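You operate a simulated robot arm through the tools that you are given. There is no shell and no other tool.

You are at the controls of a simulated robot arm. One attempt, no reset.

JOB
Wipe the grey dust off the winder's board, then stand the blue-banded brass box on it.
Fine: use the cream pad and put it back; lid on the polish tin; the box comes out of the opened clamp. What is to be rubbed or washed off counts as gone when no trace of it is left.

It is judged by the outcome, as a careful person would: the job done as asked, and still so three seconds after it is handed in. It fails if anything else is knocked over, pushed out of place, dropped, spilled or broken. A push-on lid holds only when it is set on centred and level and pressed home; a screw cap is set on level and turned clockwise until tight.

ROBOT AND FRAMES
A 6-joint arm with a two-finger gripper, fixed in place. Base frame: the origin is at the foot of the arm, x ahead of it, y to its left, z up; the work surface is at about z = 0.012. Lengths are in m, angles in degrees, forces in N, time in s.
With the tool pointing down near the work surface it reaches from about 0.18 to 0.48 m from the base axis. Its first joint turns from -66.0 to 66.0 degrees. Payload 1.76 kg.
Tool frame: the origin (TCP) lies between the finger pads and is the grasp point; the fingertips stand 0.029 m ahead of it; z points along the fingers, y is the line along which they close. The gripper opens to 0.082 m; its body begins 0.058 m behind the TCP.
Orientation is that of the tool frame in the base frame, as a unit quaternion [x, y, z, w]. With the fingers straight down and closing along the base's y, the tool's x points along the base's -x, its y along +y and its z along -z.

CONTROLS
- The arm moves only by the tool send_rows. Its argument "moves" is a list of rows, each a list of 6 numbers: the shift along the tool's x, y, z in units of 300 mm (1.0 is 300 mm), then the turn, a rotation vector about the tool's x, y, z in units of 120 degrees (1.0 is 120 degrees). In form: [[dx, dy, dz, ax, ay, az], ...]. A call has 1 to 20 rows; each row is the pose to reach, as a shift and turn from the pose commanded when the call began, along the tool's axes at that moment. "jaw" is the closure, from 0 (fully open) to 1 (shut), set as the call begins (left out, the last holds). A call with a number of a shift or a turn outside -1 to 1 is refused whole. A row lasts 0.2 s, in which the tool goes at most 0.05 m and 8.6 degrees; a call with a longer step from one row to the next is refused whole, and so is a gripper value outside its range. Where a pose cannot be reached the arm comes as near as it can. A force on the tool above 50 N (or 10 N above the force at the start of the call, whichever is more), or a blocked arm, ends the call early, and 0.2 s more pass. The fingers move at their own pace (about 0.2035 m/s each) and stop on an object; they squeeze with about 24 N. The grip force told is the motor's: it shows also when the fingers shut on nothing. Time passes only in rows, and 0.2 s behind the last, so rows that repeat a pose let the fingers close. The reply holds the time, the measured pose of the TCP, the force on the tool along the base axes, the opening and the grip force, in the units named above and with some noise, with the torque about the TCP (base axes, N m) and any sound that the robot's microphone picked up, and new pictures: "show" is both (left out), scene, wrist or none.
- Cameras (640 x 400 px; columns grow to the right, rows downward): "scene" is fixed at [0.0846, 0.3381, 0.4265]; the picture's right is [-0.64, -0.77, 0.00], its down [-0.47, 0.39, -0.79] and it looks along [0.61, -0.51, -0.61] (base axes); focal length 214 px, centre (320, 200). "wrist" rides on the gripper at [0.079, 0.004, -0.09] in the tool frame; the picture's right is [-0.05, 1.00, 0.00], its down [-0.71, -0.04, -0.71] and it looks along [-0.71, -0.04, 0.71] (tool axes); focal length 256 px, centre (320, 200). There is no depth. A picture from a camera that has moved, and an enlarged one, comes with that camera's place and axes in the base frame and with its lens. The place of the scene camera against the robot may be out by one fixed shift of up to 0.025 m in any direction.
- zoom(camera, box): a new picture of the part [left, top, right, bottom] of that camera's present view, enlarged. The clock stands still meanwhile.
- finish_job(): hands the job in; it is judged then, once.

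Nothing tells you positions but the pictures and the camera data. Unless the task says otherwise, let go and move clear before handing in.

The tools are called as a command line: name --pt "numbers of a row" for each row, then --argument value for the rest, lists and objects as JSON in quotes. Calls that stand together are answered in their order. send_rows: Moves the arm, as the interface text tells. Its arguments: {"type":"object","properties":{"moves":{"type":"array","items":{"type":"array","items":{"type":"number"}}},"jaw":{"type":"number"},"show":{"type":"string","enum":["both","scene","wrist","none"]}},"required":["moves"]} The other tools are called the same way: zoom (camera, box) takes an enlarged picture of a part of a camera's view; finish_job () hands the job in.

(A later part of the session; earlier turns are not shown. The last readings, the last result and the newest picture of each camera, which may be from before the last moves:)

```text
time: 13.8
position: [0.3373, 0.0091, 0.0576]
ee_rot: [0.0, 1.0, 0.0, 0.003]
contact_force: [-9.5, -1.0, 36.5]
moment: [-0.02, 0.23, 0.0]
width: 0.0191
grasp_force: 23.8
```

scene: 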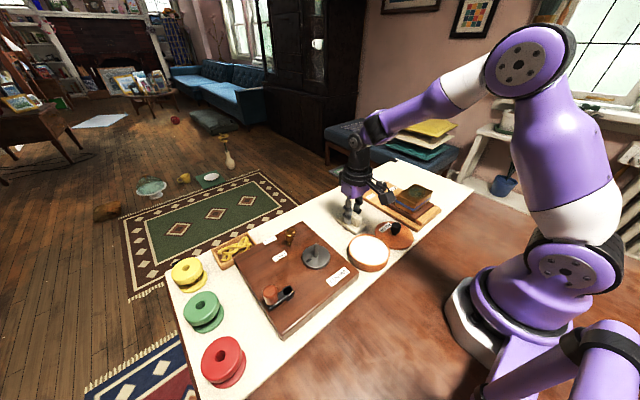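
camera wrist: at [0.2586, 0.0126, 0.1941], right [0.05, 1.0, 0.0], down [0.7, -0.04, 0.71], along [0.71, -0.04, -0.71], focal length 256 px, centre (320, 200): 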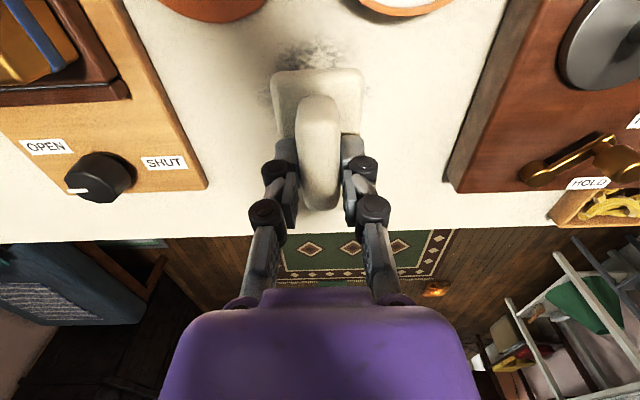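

Contact made, at about 36 N. I'll ease off slightly and stroke along y across the dust.

send_rows --pt "0 0 -0.004 0 0 0" --pt "0 0.051 -0.004 0 0 0" --pt "0 0.102 -0.004 0 0 0" --pt "0 0.153 -0.004 0 0 0" --pt "0 0.102 -0.004 0 0 0" --pt "0 0.051 -0.004 0 0 0" --pt "0 0 -0.004 0 0 0" --pt "0 -0.051 -0.004 0 0 0" --pt "0 -0.102 -0.004 0 0 0" --pt "0 -0.153 -0.004 0 0 0" --pt "0 -0.102 -0.004 0 0 0" --pt "0 -0.051 -0.004 0 0 0" --pt "0 0 -0.004 0 0 0" --show "both"

zoom --camera "scene" --box '[290, 170, 418, 250]'

```text
time: 16.6
position: [0.3376, 0.0093, 0.059]
ee_rot: [0.0, 1.0, 0.0, 0.001]
contact_force: [0.4, 0.6, -0.2]
moment: [-0.02, 0.0, -0.02]
width: 0.0187
grasp_force: 24.3
camera wrist: at [0.2588, 0.0135, 0.1476], right [0.05, 1.0, 0.0], down [0.71, -0.04, 0.71], along [0.71, -0.04, -0.71], focal length 256 px, centre (320, 200)
```

scene: 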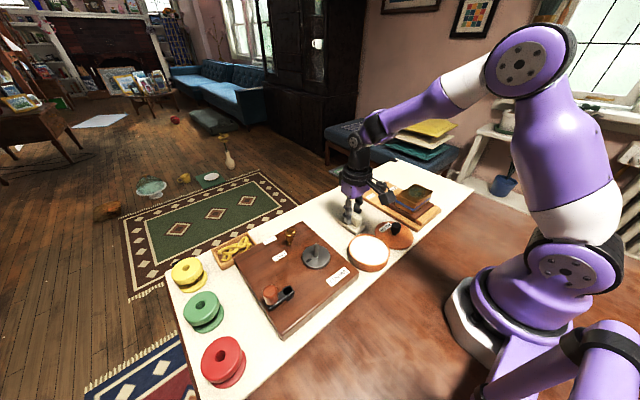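
wrist: 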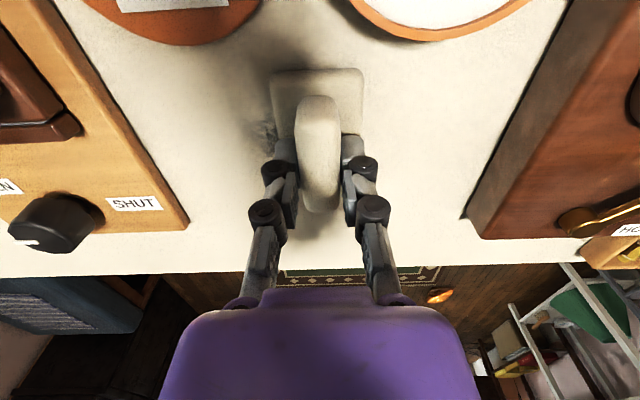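

```text
5.00 times, centred on (354, 210) of scene
camera zoom: at [0.0846, 0.3381, 0.4265], right [-0.64, -0.77, 0.0], down [-0.47, 0.39, -0.79], along [0.61, -0.51, -0.61], focal length 1072 px, centre (150, 150)
```

zoom: 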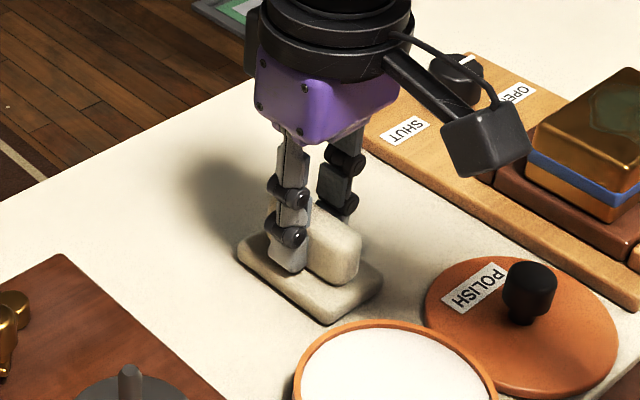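

Most of the dust is gone. I'll add a touch of pressure and do more passes with x offsets to catch the edges.

send_rows --pt "0 0 0.002 0 0 0" --pt "0 -0.055 0.002 0 0 0" --pt "0 -0.11 0.002 0 0 0" --pt "0 -0.165 0.002 0 0 0" --pt "-0.035 -0.165 0.002 0 0 0" --pt "-0.035 -0.11 0.002 0 0 0" --pt "-0.035 -0.055 0.002 0 0 0" --pt "-0.035 0 0.002 0 0 0" --pt "-0.035 0.055 0.002 0 0 0" --pt "-0.035 0.11 0.002 0 0 0" --pt "-0.035 0.16 0.002 0 0 0" --pt "0.015 0.16 0.002 0 0 0" --pt "0.015 0.11 0.002 0 0 0" --pt "0.015 0.055 0.002 0 0 0" --pt "0.015 0 0.002 0 0 0" --pt "0.015 -0.055 0.002 0 0 0" --pt "0.015 -0.11 0.002 0 0 0" --pt "0.015 -0.165 0.002 0 0 0" --pt "0.0 -0.11 0.002 0 0 0" --pt "0 0 0.002 0 0 0" --show "wrist"

```text
time: 20.8
position: [0.3369, 0.0084, 0.0577]
ee_rot: [0.001, 1.0, 0.001, 0.0]
contact_force: [-0.6, -0.1, -0.4]
moment: [0.0, 0.02, -0.02]
width: 0.019
grasp_force: 24.0
camera wrist: at [0.2581, 0.0128, 0.1476], right [0.05, 1.0, 0.0], down [0.71, -0.04, 0.71], along [0.71, -0.04, -0.71], focal length 256 px, centre (320, 200)
```

wrist: 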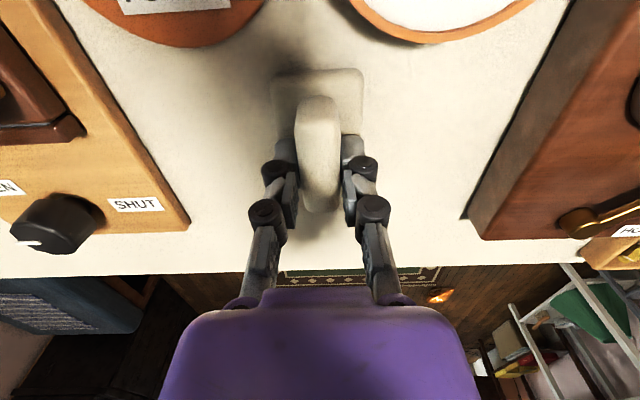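

No contact force left, so the pad probably settled in the grip. I'll lift clear and look at what remains of the dust.

send_rows --pt "0 0 -0.13 0 0 0" --pt "0.03 0.09 -0.25 0 0 0" --pt "0.07 0.18 -0.35 0 0 0" --pt "0.1 0.267 -0.4 0 0 0" --pt "0.1 0.267 -0.4 0 0 0" --show "both"

zoom --camera "scene" --box '[310, 180, 406, 240]'

zoom --camera "wrist" --box '[140, 30, 332, 150]'

```text
time: 22.0
position: [0.3078, 0.0883, 0.1785]
ee_rot: [0.0, 1.0, 0.0, 0.001]
contact_force: [-0.5, 0.2, -0.7]
moment: [0.0, 0.03, -0.01]
width: 0.0189
grasp_force: 23.9
camera wrist: at [0.228, 0.093, 0.2679], right [0.05, 1.0, 0.0], down [0.71, -0.04, 0.71], along [0.71, -0.04, -0.71], focal length 256 px, centre (320, 200)
```

scene: 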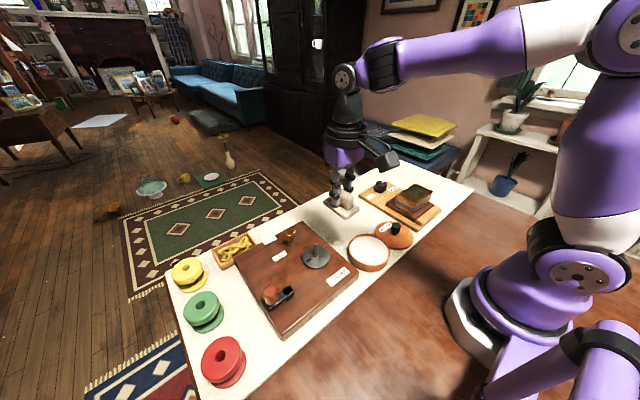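
wrist: 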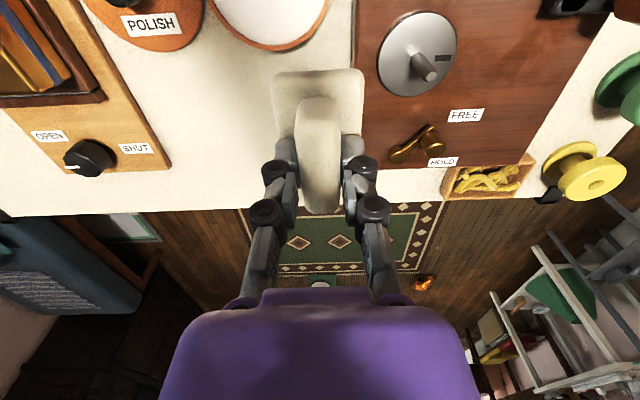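

```text
6.67 times, centred on (358, 210) of scene
camera zoom: at [0.0846, 0.3381, 0.4265], right [-0.64, -0.77, 0.0], down [-0.47, 0.39, -0.79], along [0.61, -0.51, -0.61], focal length 1430 px, centre (67, 133)
```

zoom: 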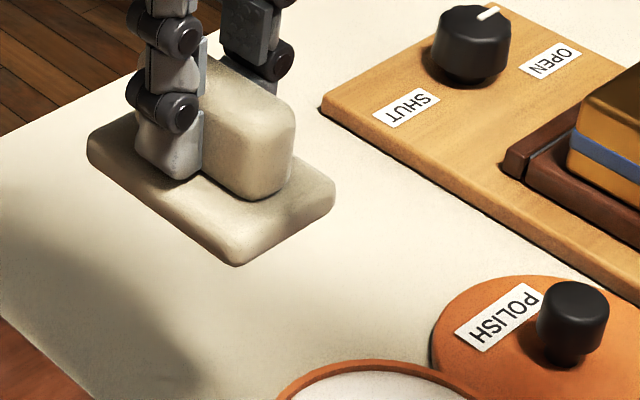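

```text
3.33 times, centred on (236, 90) of wrist
camera zoom: at [0.228, 0.093, 0.2679], right [0.05, 1.0, 0.0], down [0.71, -0.04, 0.71], along [0.71, -0.04, -0.71], focal length 853 px, centre (600, 567)
```

zoom: 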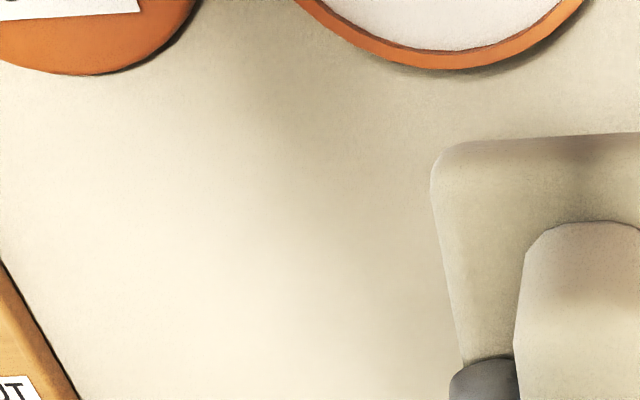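

The dust looks gone. I'll zoom harder for faint traces before returning the pad.

zoom --camera "wrist" --box '[195, 45, 275, 95]'

zoom --camera "wrist" --box '[195, 90, 275, 140]'

zoom --camera "scene" --box '[340, 205, 388, 235]'

```text
8.00 times, centred on (235, 70) of wrist
camera zoom: at [0.228, 0.093, 0.2679], right [0.05, 1.0, 0.0], down [0.71, -0.04, 0.71], along [0.71, -0.04, -0.71], focal length 2048 px, centre (1000, 1240)
```

zoom: 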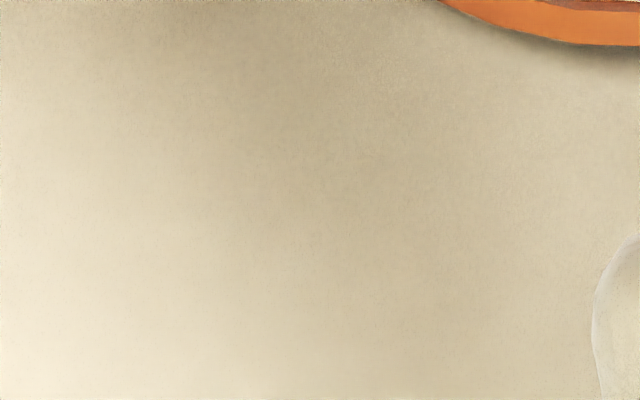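

```text
8.00 times, centred on (235, 115) of wrist
camera zoom: at [0.228, 0.093, 0.2679], right [0.05, 1.0, 0.0], down [0.71, -0.04, 0.71], along [0.71, -0.04, -0.71], focal length 2048 px, centre (1000, 880)
```

zoom: 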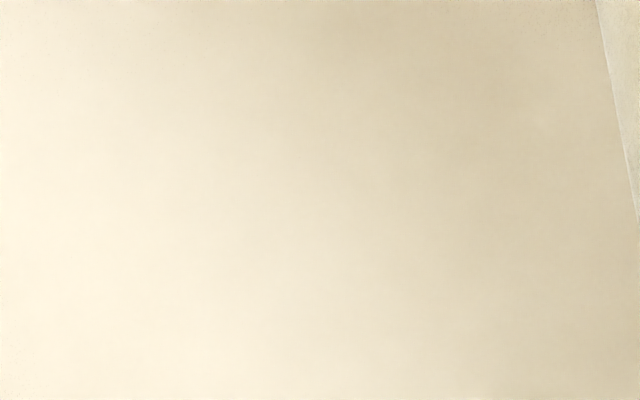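

```text
13.33 times, centred on (364, 220) of scene
camera zoom: at [0.0846, 0.3381, 0.4265], right [-0.64, -0.77, 0.0], down [-0.47, 0.39, -0.79], along [0.61, -0.51, -0.61], focal length 2860 px, centre (-267, -67)
```

zoom: 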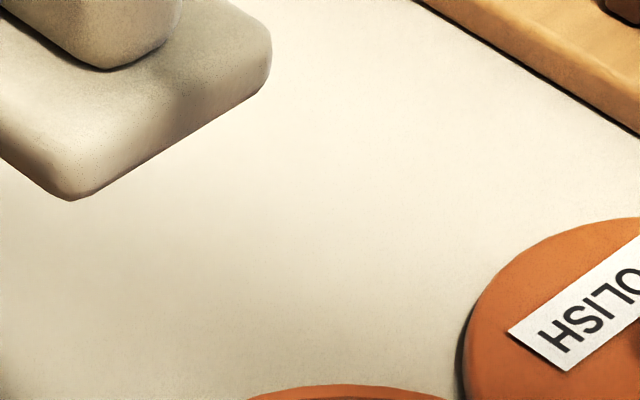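

It looks clean. For safety I'll do one more light pass over the whole patch, then put the pad back.

send_rows --pt "-0.03 -0.087 0.05 0 0 0" --pt "-0.07 -0.177 0.15 0 0 0" --pt "-0.1 -0.267 0.27 0 0 0" --pt "-0.1 -0.267 0.38 0 0 0" --pt "-0.1 -0.267 0.4025 0 0 0" --pt "-0.115 -0.212 0.4025 0 0 0" --pt "-0.115 -0.157 0.4025 0 0 0" --pt "-0.115 -0.107 0.4025 0 0 0" --pt "-0.088 -0.107 0.4025 0 0 0" --pt "-0.088 -0.157 0.4025 0 0 0" --pt "-0.088 -0.212 0.4025 0 0 0" --pt "-0.088 -0.267 0.4025 0 0 0" --pt "-0.088 -0.322 0.4025 0 0 0" --pt "-0.088 -0.377 0.4025 0 0 0" --pt "-0.088 -0.432 0.4025 0 0 0" --pt "-0.12 -0.432 0.4025 0 0 0" --pt "-0.12 -0.377 0.4025 0 0 0" --pt "-0.12 -0.322 0.4025 0 0 0" --pt "-0.12 -0.267 0.4025 0 0 0" --pt "-0.074 -0.275 0.4025 0 0 0" --show "wrist"

```text
time: 26.2
position: [0.3303, 0.0066, 0.0574]
ee_rot: [0.0, 1.0, 0.002, 0.003]
contact_force: [8.6, 4.3, 17.9]
moment: [0.12, -0.13, 0.01]
width: 0.0192
grasp_force: 24.2
camera wrist: at [0.2507, 0.0109, 0.1459], right [0.05, 1.0, 0.0], down [0.7, -0.04, 0.71], along [0.71, -0.03, -0.7], focal length 256 px, centre (320, 200)
```

wrist: 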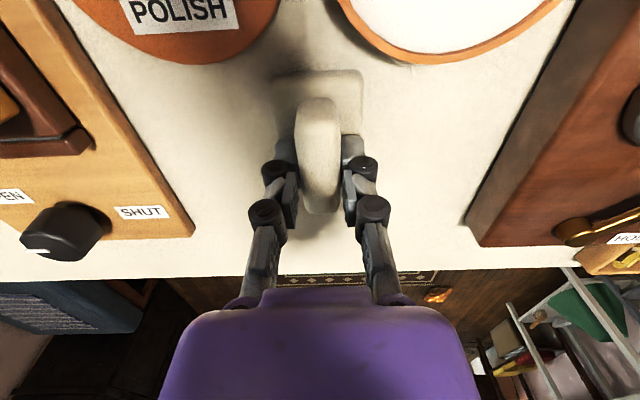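

Firm contact on that pass. Now I'll carry the pad back to its original place at (0.4285, 0.081).

send_rows --pt "0 0 -0.13 0 0 0" --pt "-0.08 0.06 -0.17 0 0 0" --pt "-0.2 0.15 -0.17 0 0 0" --pt "-0.328 0.247 -0.17 0 0 0" --pt "-0.328 0.247 -0.17 0 0 0" --show "both"

zoom --camera "scene" --box '[300, 180, 412, 250]'

```text
time: 27.4
position: [0.4262, 0.0803, 0.1087]
ee_rot: [0.0, 1.0, -0.001, 0.0]
contact_force: [0.3, 0.0, 0.0]
moment: [-0.01, -0.01, -0.01]
width: 0.0189
grasp_force: 23.6
camera wrist: at [0.3486, 0.0845, 0.1968], right [0.05, 1.0, 0.0], down [0.71, -0.04, 0.71], along [0.71, -0.04, -0.71], focal length 256 px, centre (320, 200)
```

scene: 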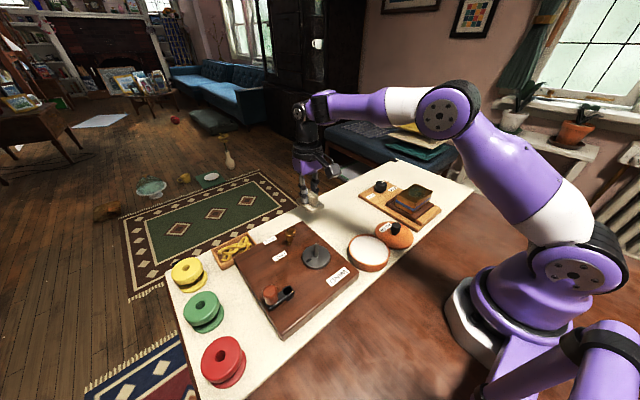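
wrist: 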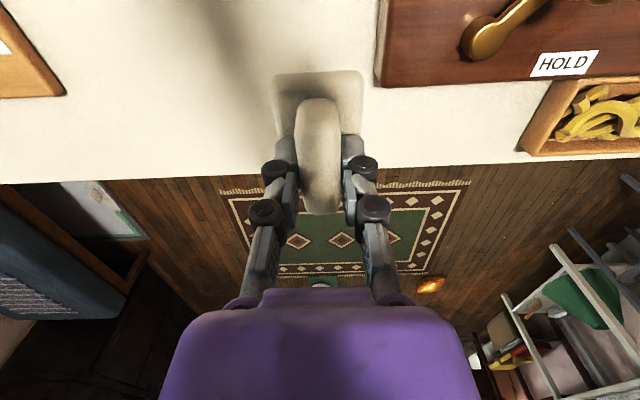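

```text
5.71 times, centred on (356, 215) of scene
camera zoom: at [0.0846, 0.3382, 0.4265], right [-0.64, -0.77, 0.0], down [-0.47, 0.39, -0.79], along [0.61, -0.51, -0.61], focal length 1226 px, centre (114, 114)
```

zoom: 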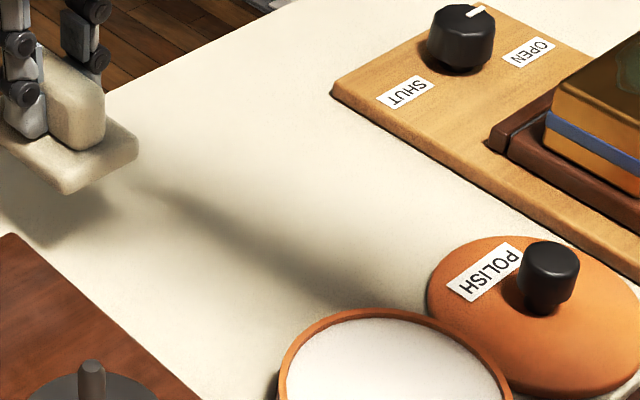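

The patch is clean; the dark band is the arm's shadow. Lowering the pad onto its place, with a 1.5 mm correction in x.

send_rows --pt "-0.005 0.001 0.06 0 0 0" --pt "-0.005 0.001 0.12 0 0 0" --pt "-0.005 0.001 0.155 0 0 0" --pt "-0.005 0.001 0.163 0 0 0" --pt "-0.005 0.001 0.166 0 0 0" --pt "-0.005 0.001 0.166 0 0 0" --show "both"

```text
time: 28.8
position: [0.4288, 0.0801, 0.0579]
ee_rot: [0.001, 1.0, 0.0, 0.001]
contact_force: [-0.4, 1.0, -0.5]
moment: [0.02, 0.02, 0.04]
width: 0.0191
grasp_force: 24.0
camera wrist: at [0.3505, 0.0849, 0.1472], right [0.05, 1.0, 0.0], down [0.71, -0.04, 0.71], along [0.71, -0.04, -0.71], focal length 256 px, centre (320, 200)
```

scene: 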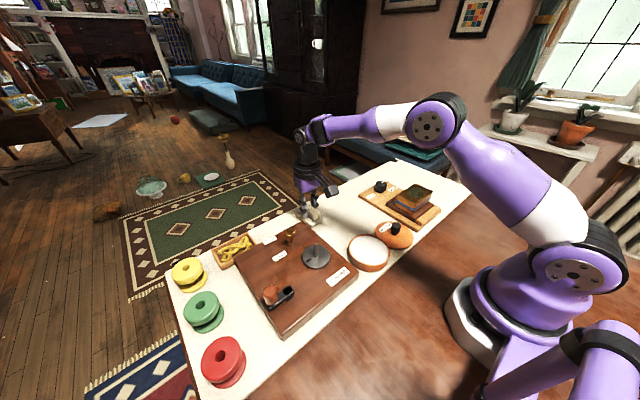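
wrist: 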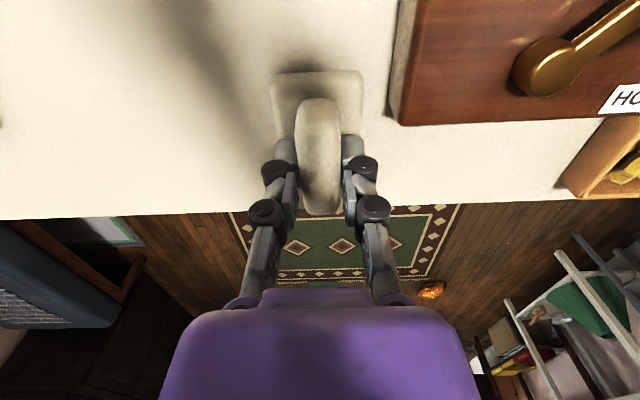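

No contact yet; lowering a millimetre at a time until it touches.

send_rows --pt "0 0 0.002 0 0 0" --pt "0 0 0.004 0 0 0" --pt "0 0 0.004 0 0 0" --show "none"

```text
time: 29.6
position: [0.4285, 0.0814, 0.0572]
ee_rot: [0.0, 1.0, 0.0, 0.001]
contact_force: [-1.0, 0.3, 2.7]
moment: [0.0, -0.09, -0.02]
width: 0.0188
grasp_force: 23.6
```

Contact at 2.7 N, so the pad is down. Opening the jaws just enough to clear the handle.

send_rows --pt "0 0 0 0 0 0" --pt "0 0 0 0 0 0" --pt "0 0 0 0 0 0" --jaw 0.42 --show "wrist"

```text
time: 30.4
position: [0.4285, 0.0795, 0.0569]
ee_rot: [0.0, 1.0, -0.001, 0.001]
contact_force: [-0.1, -0.1, 0.2]
moment: [-0.02, 0.01, 0.0]
width: 0.0476
grasp_force: 0.0
camera wrist: at [0.3503, 0.085, 0.1462], right [0.05, 1.0, 0.0], down [0.71, -0.04, 0.71], along [0.71, -0.04, -0.71], focal length 256 px, centre (320, 200)
```

wrist: 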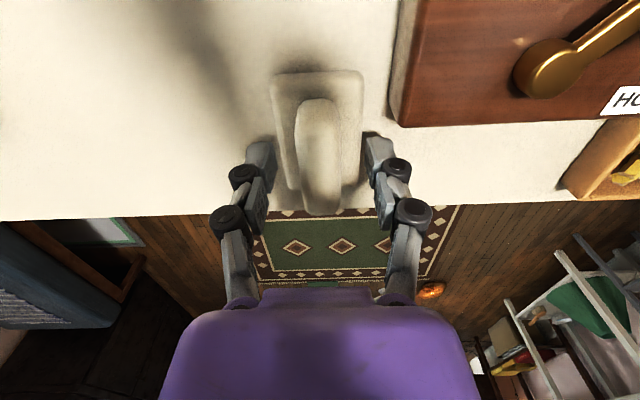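

The pad is released in place. Rising and moving to view the lid and tin.

send_rows --pt "0 0 -0.15 0 0 0" --pt "0 0 -0.3 0 0 0" --pt "0.13 -0.04 -0.35 0 0 0" --pt "0.26 -0.08 -0.4 0 0 0" --pt "0.39 -0.12 -0.45 0 0 0" --pt "0.52 -0.16 -0.5 0 0 0" --pt "0.65 -0.2 -0.55 0 0 0" --pt "0.762 -0.233 -0.61 0 0 0" --pt "0.762 -0.233 -0.61 0 0 0" --jaw 0.0 --show "both"

zoom --camera "wrist" --box '[220, 20, 412, 140]'

zoom --camera "scene" --box '[300, 180, 412, 250]'

zoom --camera "wrist" --box '[280, 110, 408, 190]'

```text
time: 32.4
position: [0.2009, 0.01, 0.2384]
ee_rot: [0.0, 1.0, 0.0, 0.0]
contact_force: [-0.4, 0.4, 0.2]
moment: [0.01, 0.01, 0.01]
width: 0.0822
grasp_force: 0.1
camera wrist: at [0.1222, 0.0153, 0.328], right [0.05, 1.0, 0.0], down [0.71, -0.04, 0.71], along [0.71, -0.04, -0.71], focal length 256 px, centre (320, 200)
```

scene: 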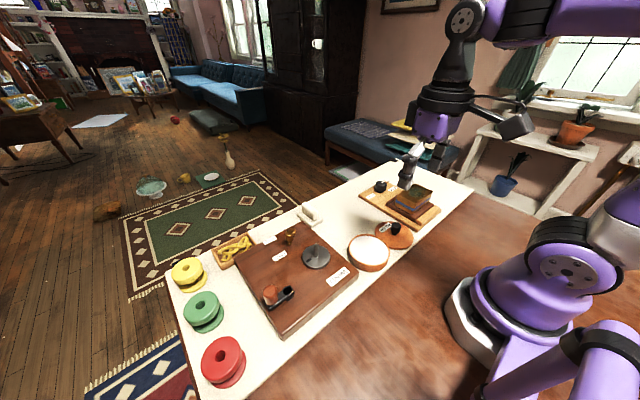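
wrist: 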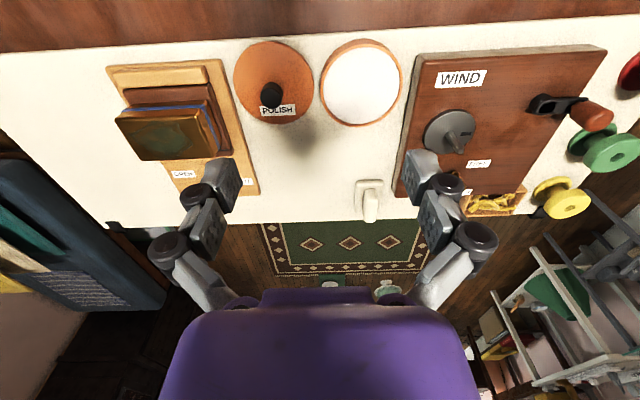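

```text
3.33 times, centred on (316, 80) of wrist
camera zoom: at [0.1222, 0.0153, 0.328], right [0.05, 1.0, 0.0], down [0.71, -0.04, 0.71], along [0.71, -0.04, -0.71], focal length 853 px, centre (333, 600)
```

zoom: 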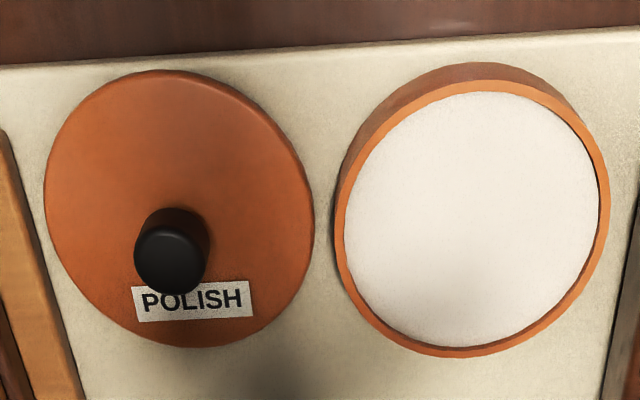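

```text
5.71 times, centred on (356, 215) of scene
camera zoom: at [0.0846, 0.3381, 0.4265], right [-0.64, -0.77, 0.0], down [-0.47, 0.39, -0.79], along [0.61, -0.51, -0.61], focal length 1226 px, centre (114, 114)
```

zoom: 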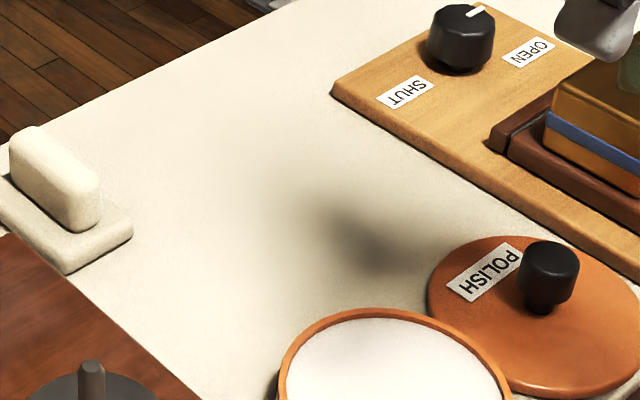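

```text
5.00 times, centred on (344, 150) of wrist
camera zoom: at [0.1222, 0.0153, 0.328], right [0.05, 1.0, 0.0], down [0.71, -0.04, 0.71], along [0.71, -0.04, -0.71], focal length 1280 px, centre (200, 450)
```

zoom: 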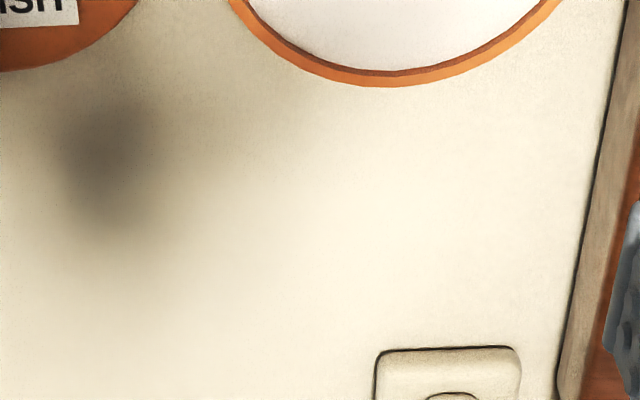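

The dust is gone (only the gripper's shadow shows there), and the pad is back. The lid is centred near (0.239, -0.044) with its knob top at about z 0.052. The tin is near (0.241, 0.056) with its rim at about z 0.0365. Next I'll hover over the lid knob.

send_rows --pt "-0.032 -0.045 0.098 0 0 0" --pt "-0.064 -0.09 0.197 0 0 0" --pt "-0.096 -0.135 0.295 0 0 0" --pt "-0.127 -0.181 0.38 0 0 0" --pt "-0.127 -0.181 0.38 0 0 0" --jaw 0.39 --show "both"

zoom --camera "wrist" --box '[200, 0, 440, 150]'

zoom --camera "scene" --box '[340, 180, 452, 250]'

```text
time: 33.6
position: [0.2386, -0.0433, 0.1251]
ee_rot: [-0.001, 1.0, 0.0, 0.002]
contact_force: [-0.1, 0.1, 0.2]
moment: [-0.02, 0.03, -0.03]
width: 0.0498
grasp_force: 0.2
camera wrist: at [0.1605, -0.0391, 0.2146], right [0.05, 1.0, 0.0], down [0.71, -0.04, 0.71], along [0.71, -0.04, -0.71], focal length 256 px, centre (320, 200)
```

scene: 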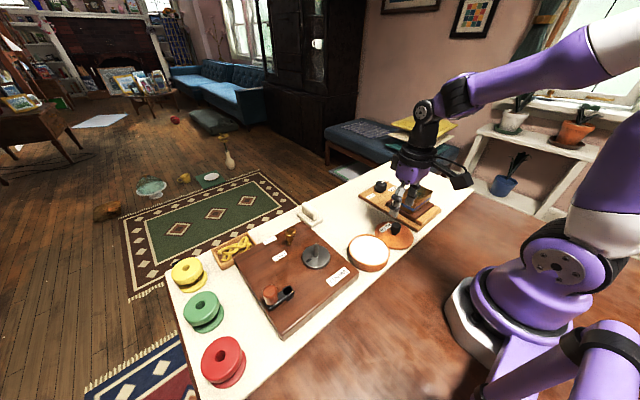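
wrist: 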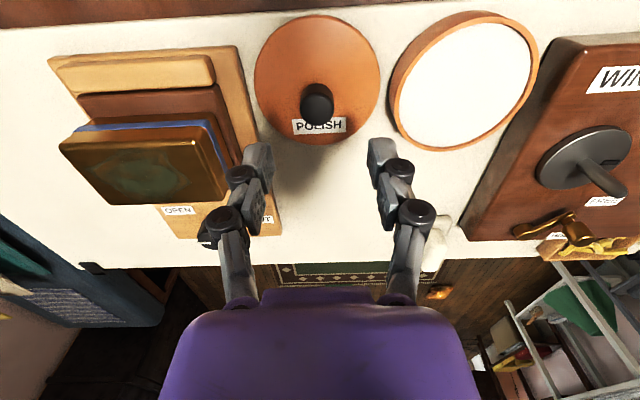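

```text
2.67 times, centred on (320, 75) of wrist
camera zoom: at [0.1605, -0.0391, 0.2146], right [0.05, 1.0, 0.0], down [0.71, -0.04, 0.71], along [0.71, -0.04, -0.71], focal length 683 px, centre (320, 533)
```

zoom: 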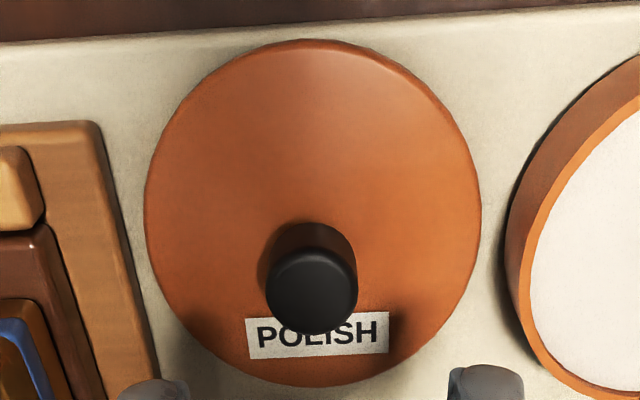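

```text
5.71 times, centred on (396, 215) of scene
camera zoom: at [0.0846, 0.3381, 0.4265], right [-0.64, -0.77, 0.0], down [-0.47, 0.39, -0.79], along [0.61, -0.51, -0.61], focal length 1226 px, centre (-114, 114)
```

zoom: 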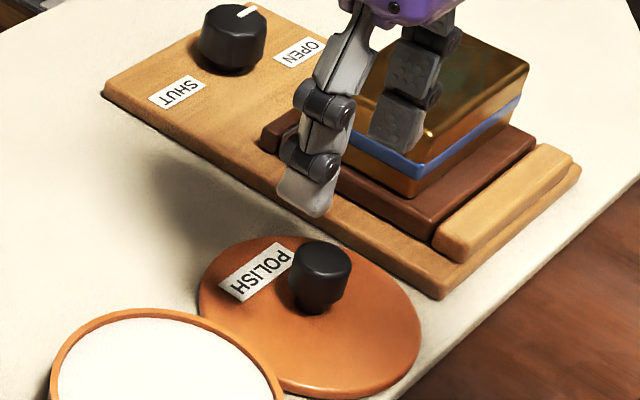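

The lid is centred at about (0.2393, -0.0447) and so is its knob. Descending around the knob.

send_rows --pt "-0.001 -0.0045 0.08 0 0 0" --pt "-0.002 -0.0045 0.16 0 0 0" --pt "-0.002 -0.0045 0.235 0 0 0" --pt "-0.002 -0.0045 0.235 0 0 0" --show "both"

zoom --camera "scene" --box '[340, 180, 452, 250]'

zoom --camera "wrist" --box '[200, 60, 440, 210]'

```text
time: 34.6
position: [0.2404, -0.0442, 0.0541]
ee_rot: [0.0, 1.0, 0.001, 0.001]
contact_force: [-0.7, -0.7, 0.0]
moment: [0.0, -0.03, 0.04]
width: 0.0499
grasp_force: 0.0
camera wrist: at [0.1614, -0.04, 0.1435], right [0.05, 1.0, 0.0], down [0.71, -0.04, 0.71], along [0.71, -0.04, -0.71], focal length 256 px, centre (320, 200)
```

scene: 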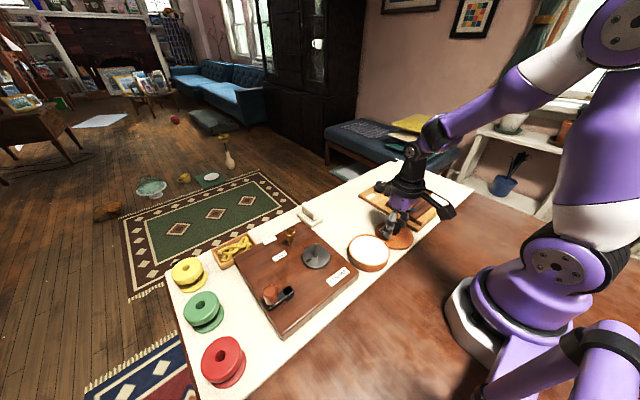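
wrist: 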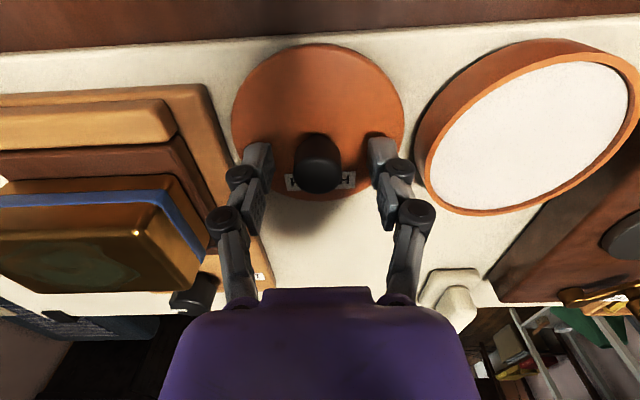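

```text
5.71 times, centred on (396, 215) of scene
camera zoom: at [0.0846, 0.3381, 0.4265], right [-0.64, -0.77, 0.0], down [-0.47, 0.39, -0.79], along [0.61, -0.51, -0.61], focal length 1226 px, centre (-114, 114)
```

zoom: 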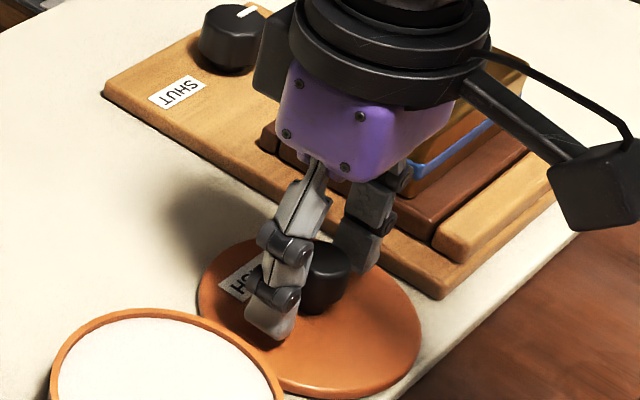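

```text
2.67 times, centred on (320, 135) of wrist
camera zoom: at [0.1614, -0.04, 0.1435], right [0.05, 1.0, 0.0], down [0.71, -0.04, 0.71], along [0.71, -0.04, -0.71], focal length 683 px, centre (320, 373)
```

zoom: 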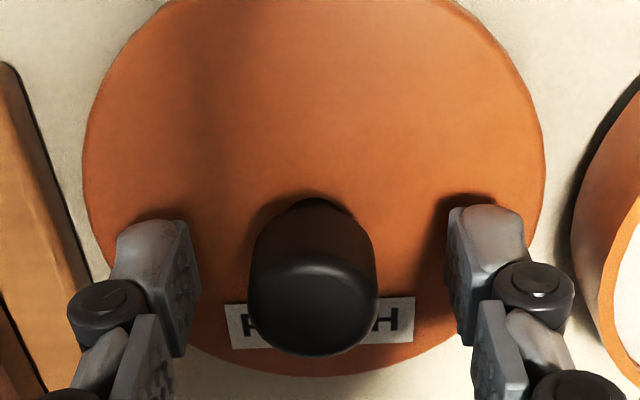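

The fingers straddle the knob. Closing.

send_rows --pt "0 0 0 0 0 0" --pt "0 0 0 0 0 0" --pt "0 0 0 0 0 0" --jaw 1.0 --show "wrist"

zoom --camera "wrist" --box '[200, 0, 520, 200]'

```text
time: 35.4
position: [0.2413, -0.0442, 0.0547]
ee_rot: [0.0, 1.0, 0.0, 0.0]
contact_force: [1.2, 0.3, 1.8]
moment: [-0.04, -0.01, -0.01]
width: 0.0222
grasp_force: 23.9
camera wrist: at [0.1615, -0.04, 0.1437], right [0.05, 1.0, 0.0], down [0.71, -0.04, 0.71], along [0.71, -0.04, -0.71], focal length 256 px, centre (320, 200)
```

wrist: 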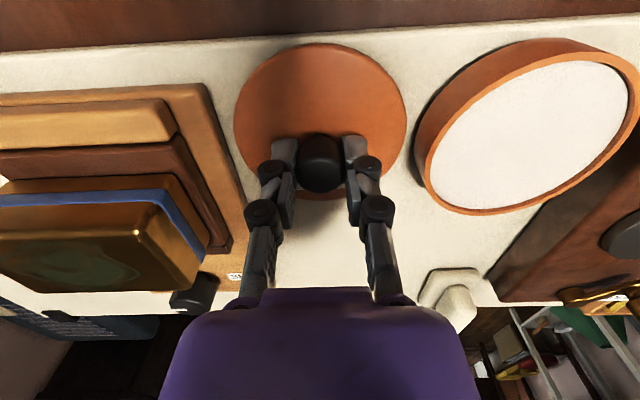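

```text
2.00 times, centred on (360, 100) of wrist
camera zoom: at [0.1615, -0.04, 0.1437], right [0.05, 1.0, 0.0], down [0.71, -0.04, 0.71], along [0.71, -0.04, -0.71], focal length 512 px, centre (240, 400)
```

zoom: 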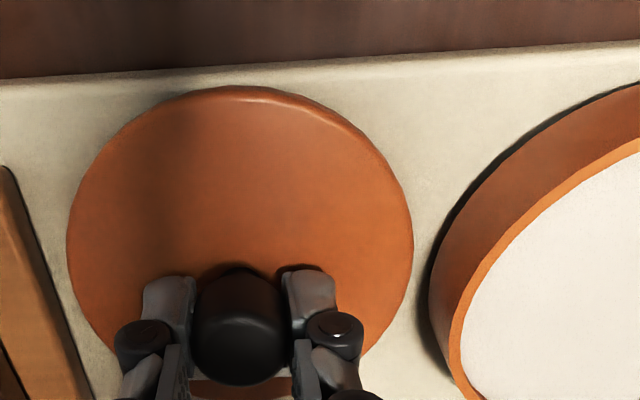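

The knob is gripped at 22 mm. Lifting the lid and carrying it over the tin.

send_rows --pt "0 0 -0.06 0 0 0" --pt "0 0 -0.12 0 0 0" --pt "0 0 -0.17 0 0 0" --pt "0 0.11 -0.17 0 0 0" --pt "-0.002 0.22 -0.17 0 0 0" --pt "-0.004 0.334 -0.17 0 0 0" --pt "-0.004 0.334 -0.17 0 0 0" --show "both"

zoom --camera "wrist" --box '[200, 0, 440, 150]'

zoom --camera "scene" --box '[310, 200, 438, 280]'

```text
time: 37.0
position: [0.2407, 0.0557, 0.1065]
ee_rot: [0.0, 1.0, 0.0, 0.001]
contact_force: [0.6, 0.4, -1.2]
moment: [0.03, -0.01, 0.03]
width: 0.0224
grasp_force: 24.1
camera wrist: at [0.1623, 0.0603, 0.1956], right [0.05, 1.0, 0.0], down [0.71, -0.04, 0.71], along [0.71, -0.04, -0.71], focal length 256 px, centre (320, 200)
```

scene: 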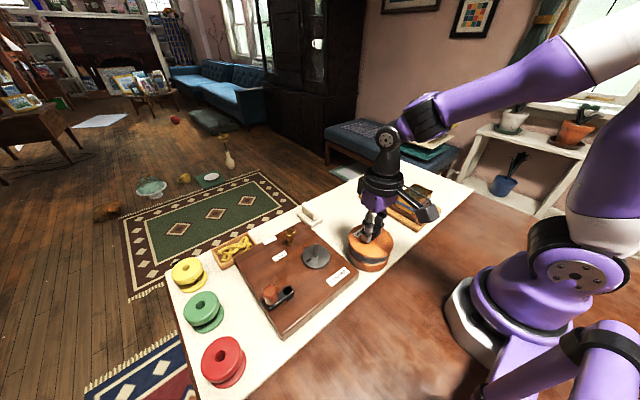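
wrist: 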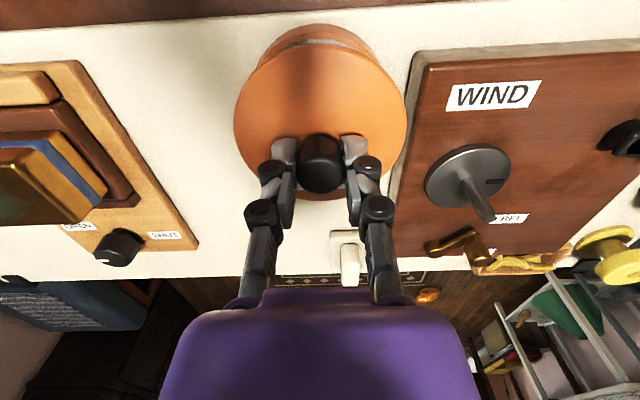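

```text
2.67 times, centred on (320, 75) of wrist
camera zoom: at [0.1623, 0.0603, 0.1956], right [0.05, 1.0, 0.0], down [0.71, -0.04, 0.71], along [0.71, -0.04, -0.71], focal length 683 px, centre (320, 533)
```

zoom: 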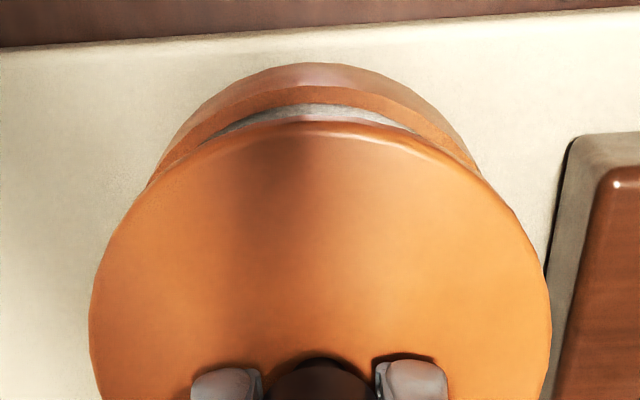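

```text
5.00 times, centred on (374, 240) of scene
camera zoom: at [0.0846, 0.3382, 0.4265], right [-0.64, -0.77, 0.0], down [-0.47, 0.39, -0.79], along [0.61, -0.51, -0.61], focal length 1072 px, centre (50, 0)
```

zoom: 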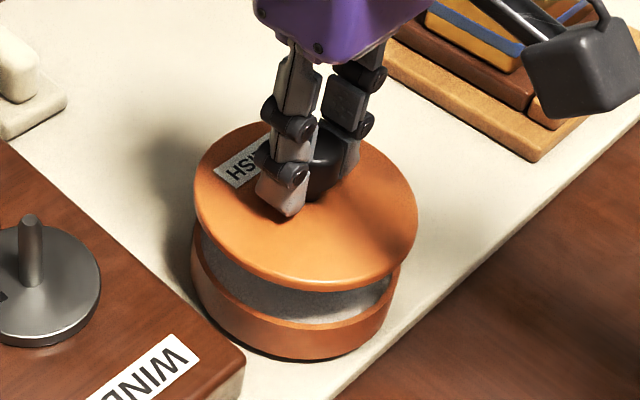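

The lid looks closely aligned above the tin in both views. I'll lower it to just above the rim and check again.

send_rows --pt "0 0 0.04 0 0 0" --pt "0 0 0.075 0 0 0" --pt "0 0 0.075 0 0 0" --show "both"

zoom --camera "wrist" --box '[220, 20, 412, 140]'

zoom --camera "scene" --box '[326, 210, 422, 270]'

```text
time: 37.8
position: [0.241, 0.0551, 0.0833]
ee_rot: [0.0, 1.0, 0.0, 0.001]
contact_force: [0.1, 0.1, -0.5]
moment: [0.0, -0.03, 0.02]
width: 0.0225
grasp_force: 24.1
camera wrist: at [0.1616, 0.0598, 0.1729], right [0.05, 1.0, 0.0], down [0.71, -0.04, 0.71], along [0.71, -0.04, -0.71], focal length 256 px, centre (320, 200)
```

scene: 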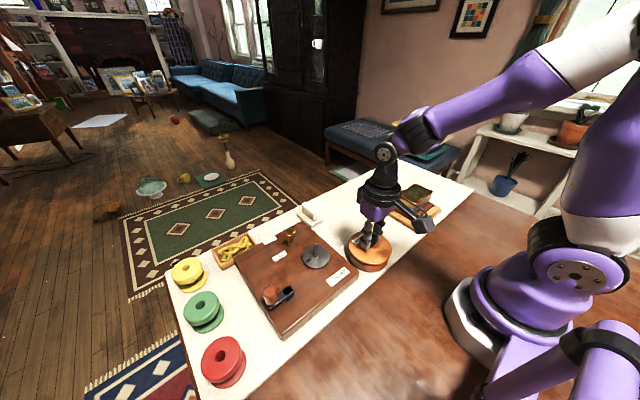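
wrist: 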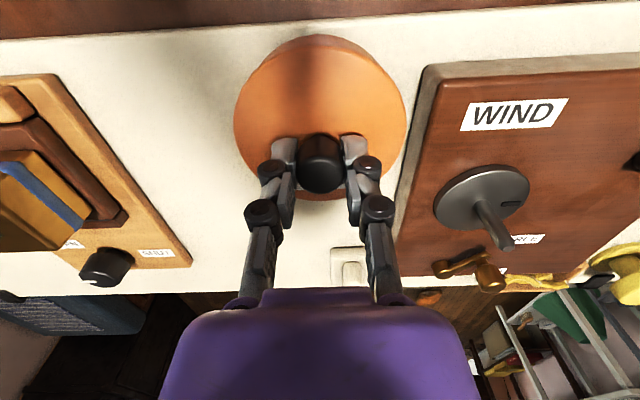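

```text
3.33 times, centred on (316, 80) of wrist
camera zoom: at [0.1616, 0.0598, 0.1729], right [0.05, 1.0, 0.0], down [0.71, -0.04, 0.71], along [0.71, -0.04, -0.71], focal length 853 px, centre (333, 600)
```

zoom: 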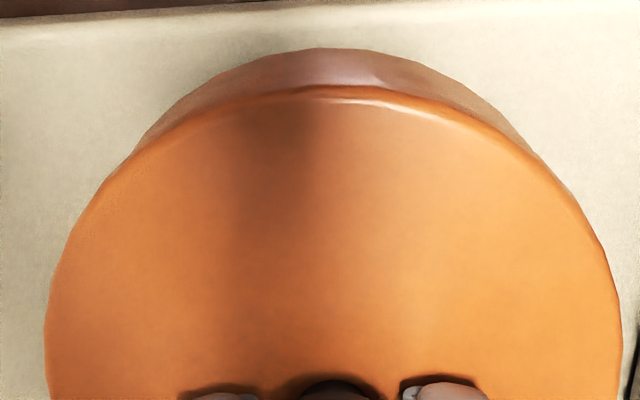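

```text
6.67 times, centred on (374, 240) of scene
camera zoom: at [0.0846, 0.3381, 0.4265], right [-0.64, -0.77, 0.0], down [-0.47, 0.39, -0.79], along [0.61, -0.51, -0.61], focal length 1430 px, centre (-40, -67)
```

zoom: 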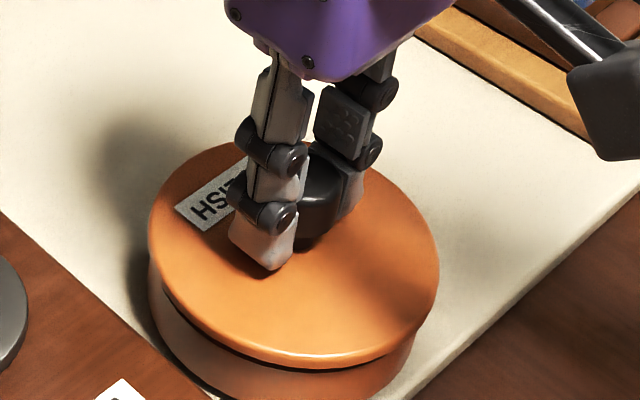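

Checking the edges at higher magnification before pressing.

zoom --camera "scene" --box '[340, 240, 372, 260]'

zoom --camera "scene" --box '[366, 250, 398, 270]'

zoom --camera "wrist" --box '[228, 30, 324, 90]'

zoom --camera "wrist" --box '[316, 30, 412, 90]'

```text
16.00 times, centred on (356, 250) of scene
camera zoom: at [0.0846, 0.3381, 0.4265], right [-0.64, -0.77, 0.0], down [-0.47, 0.39, -0.79], along [0.61, -0.51, -0.61], focal length 3432 px, centre (-256, -600)
```

zoom: 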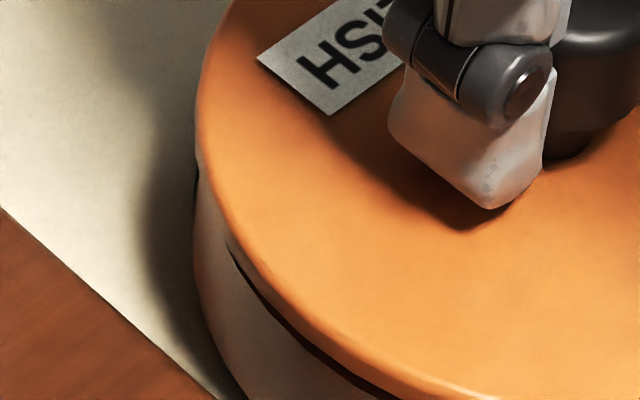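

```text
16.00 times, centred on (382, 260) of scene
camera zoom: at [0.0846, 0.3381, 0.4265], right [-0.64, -0.77, 0.0], down [-0.47, 0.39, -0.79], along [0.61, -0.51, -0.61], focal length 3432 px, centre (-672, -760)
```

zoom: 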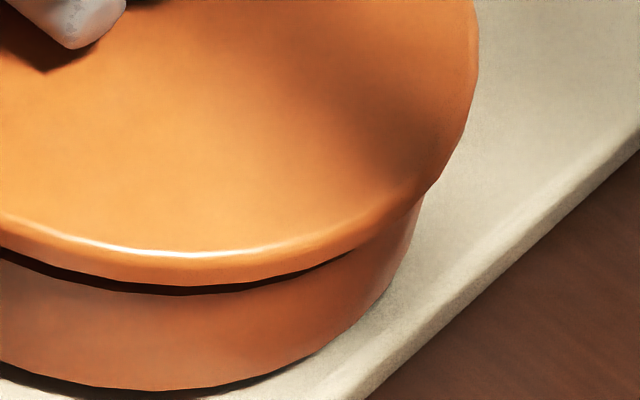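

```text
6.67 times, centred on (276, 60) of wrist
camera zoom: at [0.1616, 0.0598, 0.1729], right [0.05, 1.0, 0.0], down [0.71, -0.04, 0.71], along [0.71, -0.04, -0.71], focal length 1707 px, centre (613, 1133)
```

zoom: 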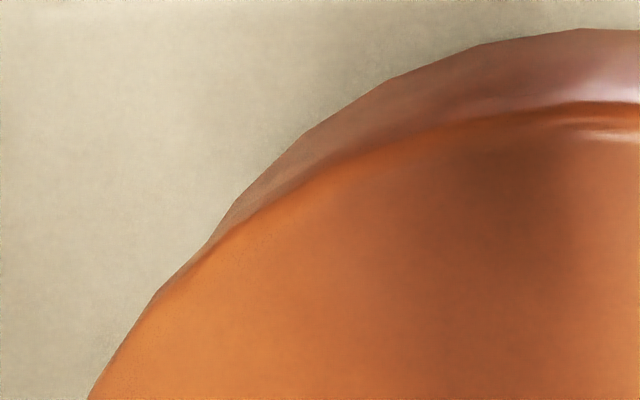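

```text
6.67 times, centred on (364, 60) of wrist
camera zoom: at [0.1616, 0.0598, 0.1729], right [0.05, 1.0, 0.0], down [0.71, -0.04, 0.71], along [0.71, -0.04, -0.71], focal length 1707 px, centre (27, 1133)
```

zoom: 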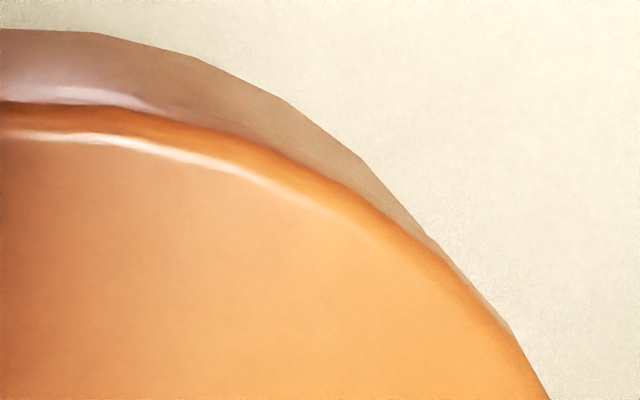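

Fitting circles puts lid centre at (0.2402, 0.0555) and tin centre at (0.2405, 0.0557), which is aligned within half a millimetre. Lowering slowly and watching force.

send_rows --pt "0 0 0.006 0 0 0" --pt "0 0 0.012 0 0 0" --pt "0 0 0.017 0 0 0" --pt "0 0 0.02 0 0 0" --show "none"

```text
time: 38.8
position: [0.2416, 0.0564, 0.0776]
ee_rot: [0.0, 1.0, 0.0, 0.0]
contact_force: [-6.4, 0.5, 18.9]
moment: [-0.03, 0.16, 0.01]
width: 0.0221
grasp_force: 23.5
```

send_rows --pt "0 0 0 0 0 0" --show "both"

zoom --camera "wrist" --box '[220, 20, 412, 140]'

zoom --camera "scene" --box '[342, 225, 406, 265]'

```text
time: 39.2
position: [0.2404, 0.0556, 0.0783]
ee_rot: [0.0, 1.0, 0.001, 0.001]
contact_force: [-5.5, 0.4, 18.2]
moment: [0.01, 0.16, 0.01]
width: 0.0226
grasp_force: 24.1
camera wrist: at [0.1623, 0.0596, 0.1671], right [0.05, 1.0, 0.0], down [0.7, -0.04, 0.71], along [0.71, -0.04, -0.71], focal length 256 px, centre (320, 200)
```

scene: 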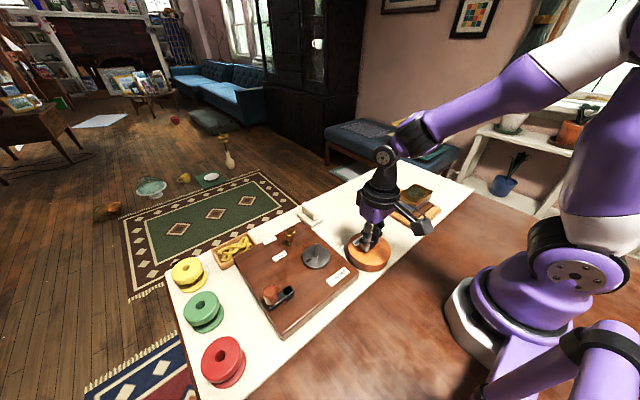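
wrist: 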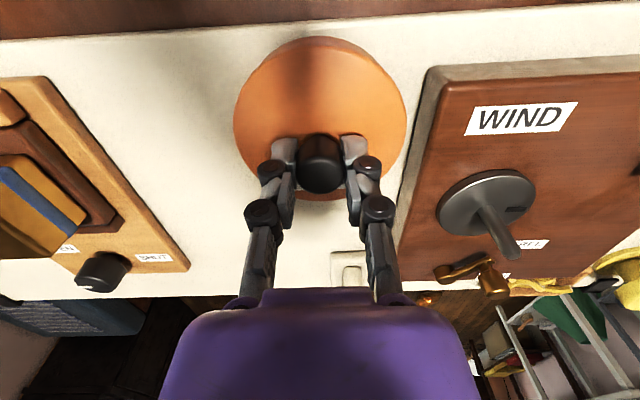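

```text
3.33 times, centred on (316, 80) of wrist
camera zoom: at [0.1623, 0.0596, 0.1671], right [0.05, 1.0, 0.0], down [0.7, -0.04, 0.71], along [0.71, -0.04, -0.71], focal length 853 px, centre (333, 600)
```

zoom: 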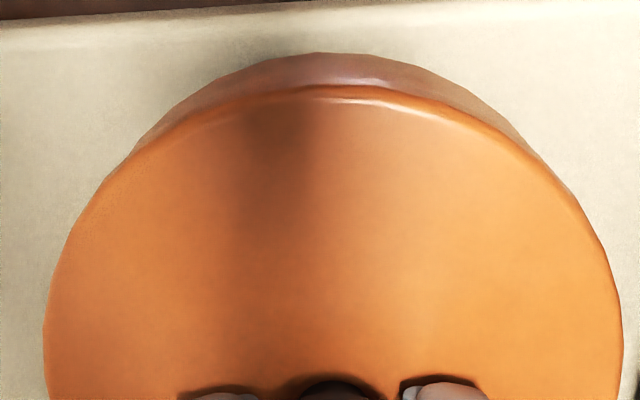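

```text
10.00 times, centred on (374, 245) of scene
camera zoom: at [0.0845, 0.3381, 0.4265], right [-0.64, -0.77, 0.0], down [-0.47, 0.39, -0.79], along [0.61, -0.51, -0.61], focal length 2145 px, centre (-220, -250)
```

zoom: 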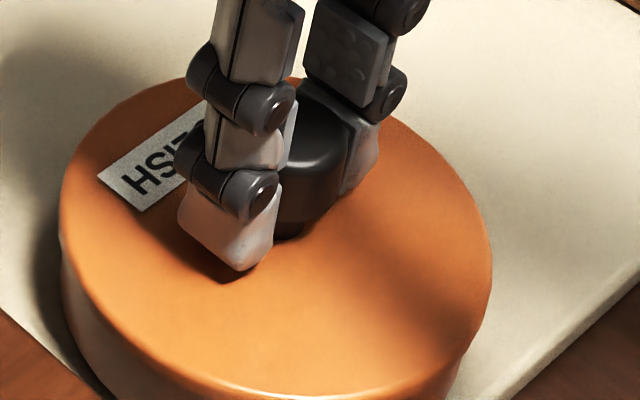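

The lid sits evenly on the rim at 18 N, and the sideways force matches what pressing gave before. Pressing further down.

send_rows --pt "0 0 0.002 0 0 0" --pt "0 0 0.004 0 0 0" --pt "0 0 0.004 0 0 0" --show "none"

```text
time: 40.0
position: [0.2416, 0.0551, 0.0754]
ee_rot: [0.001, 1.0, 0.0, 0.001]
contact_force: [1.3, -2.4, 18.5]
moment: [-0.01, -0.02, 0.01]
width: 0.0222
grasp_force: 24.0
```

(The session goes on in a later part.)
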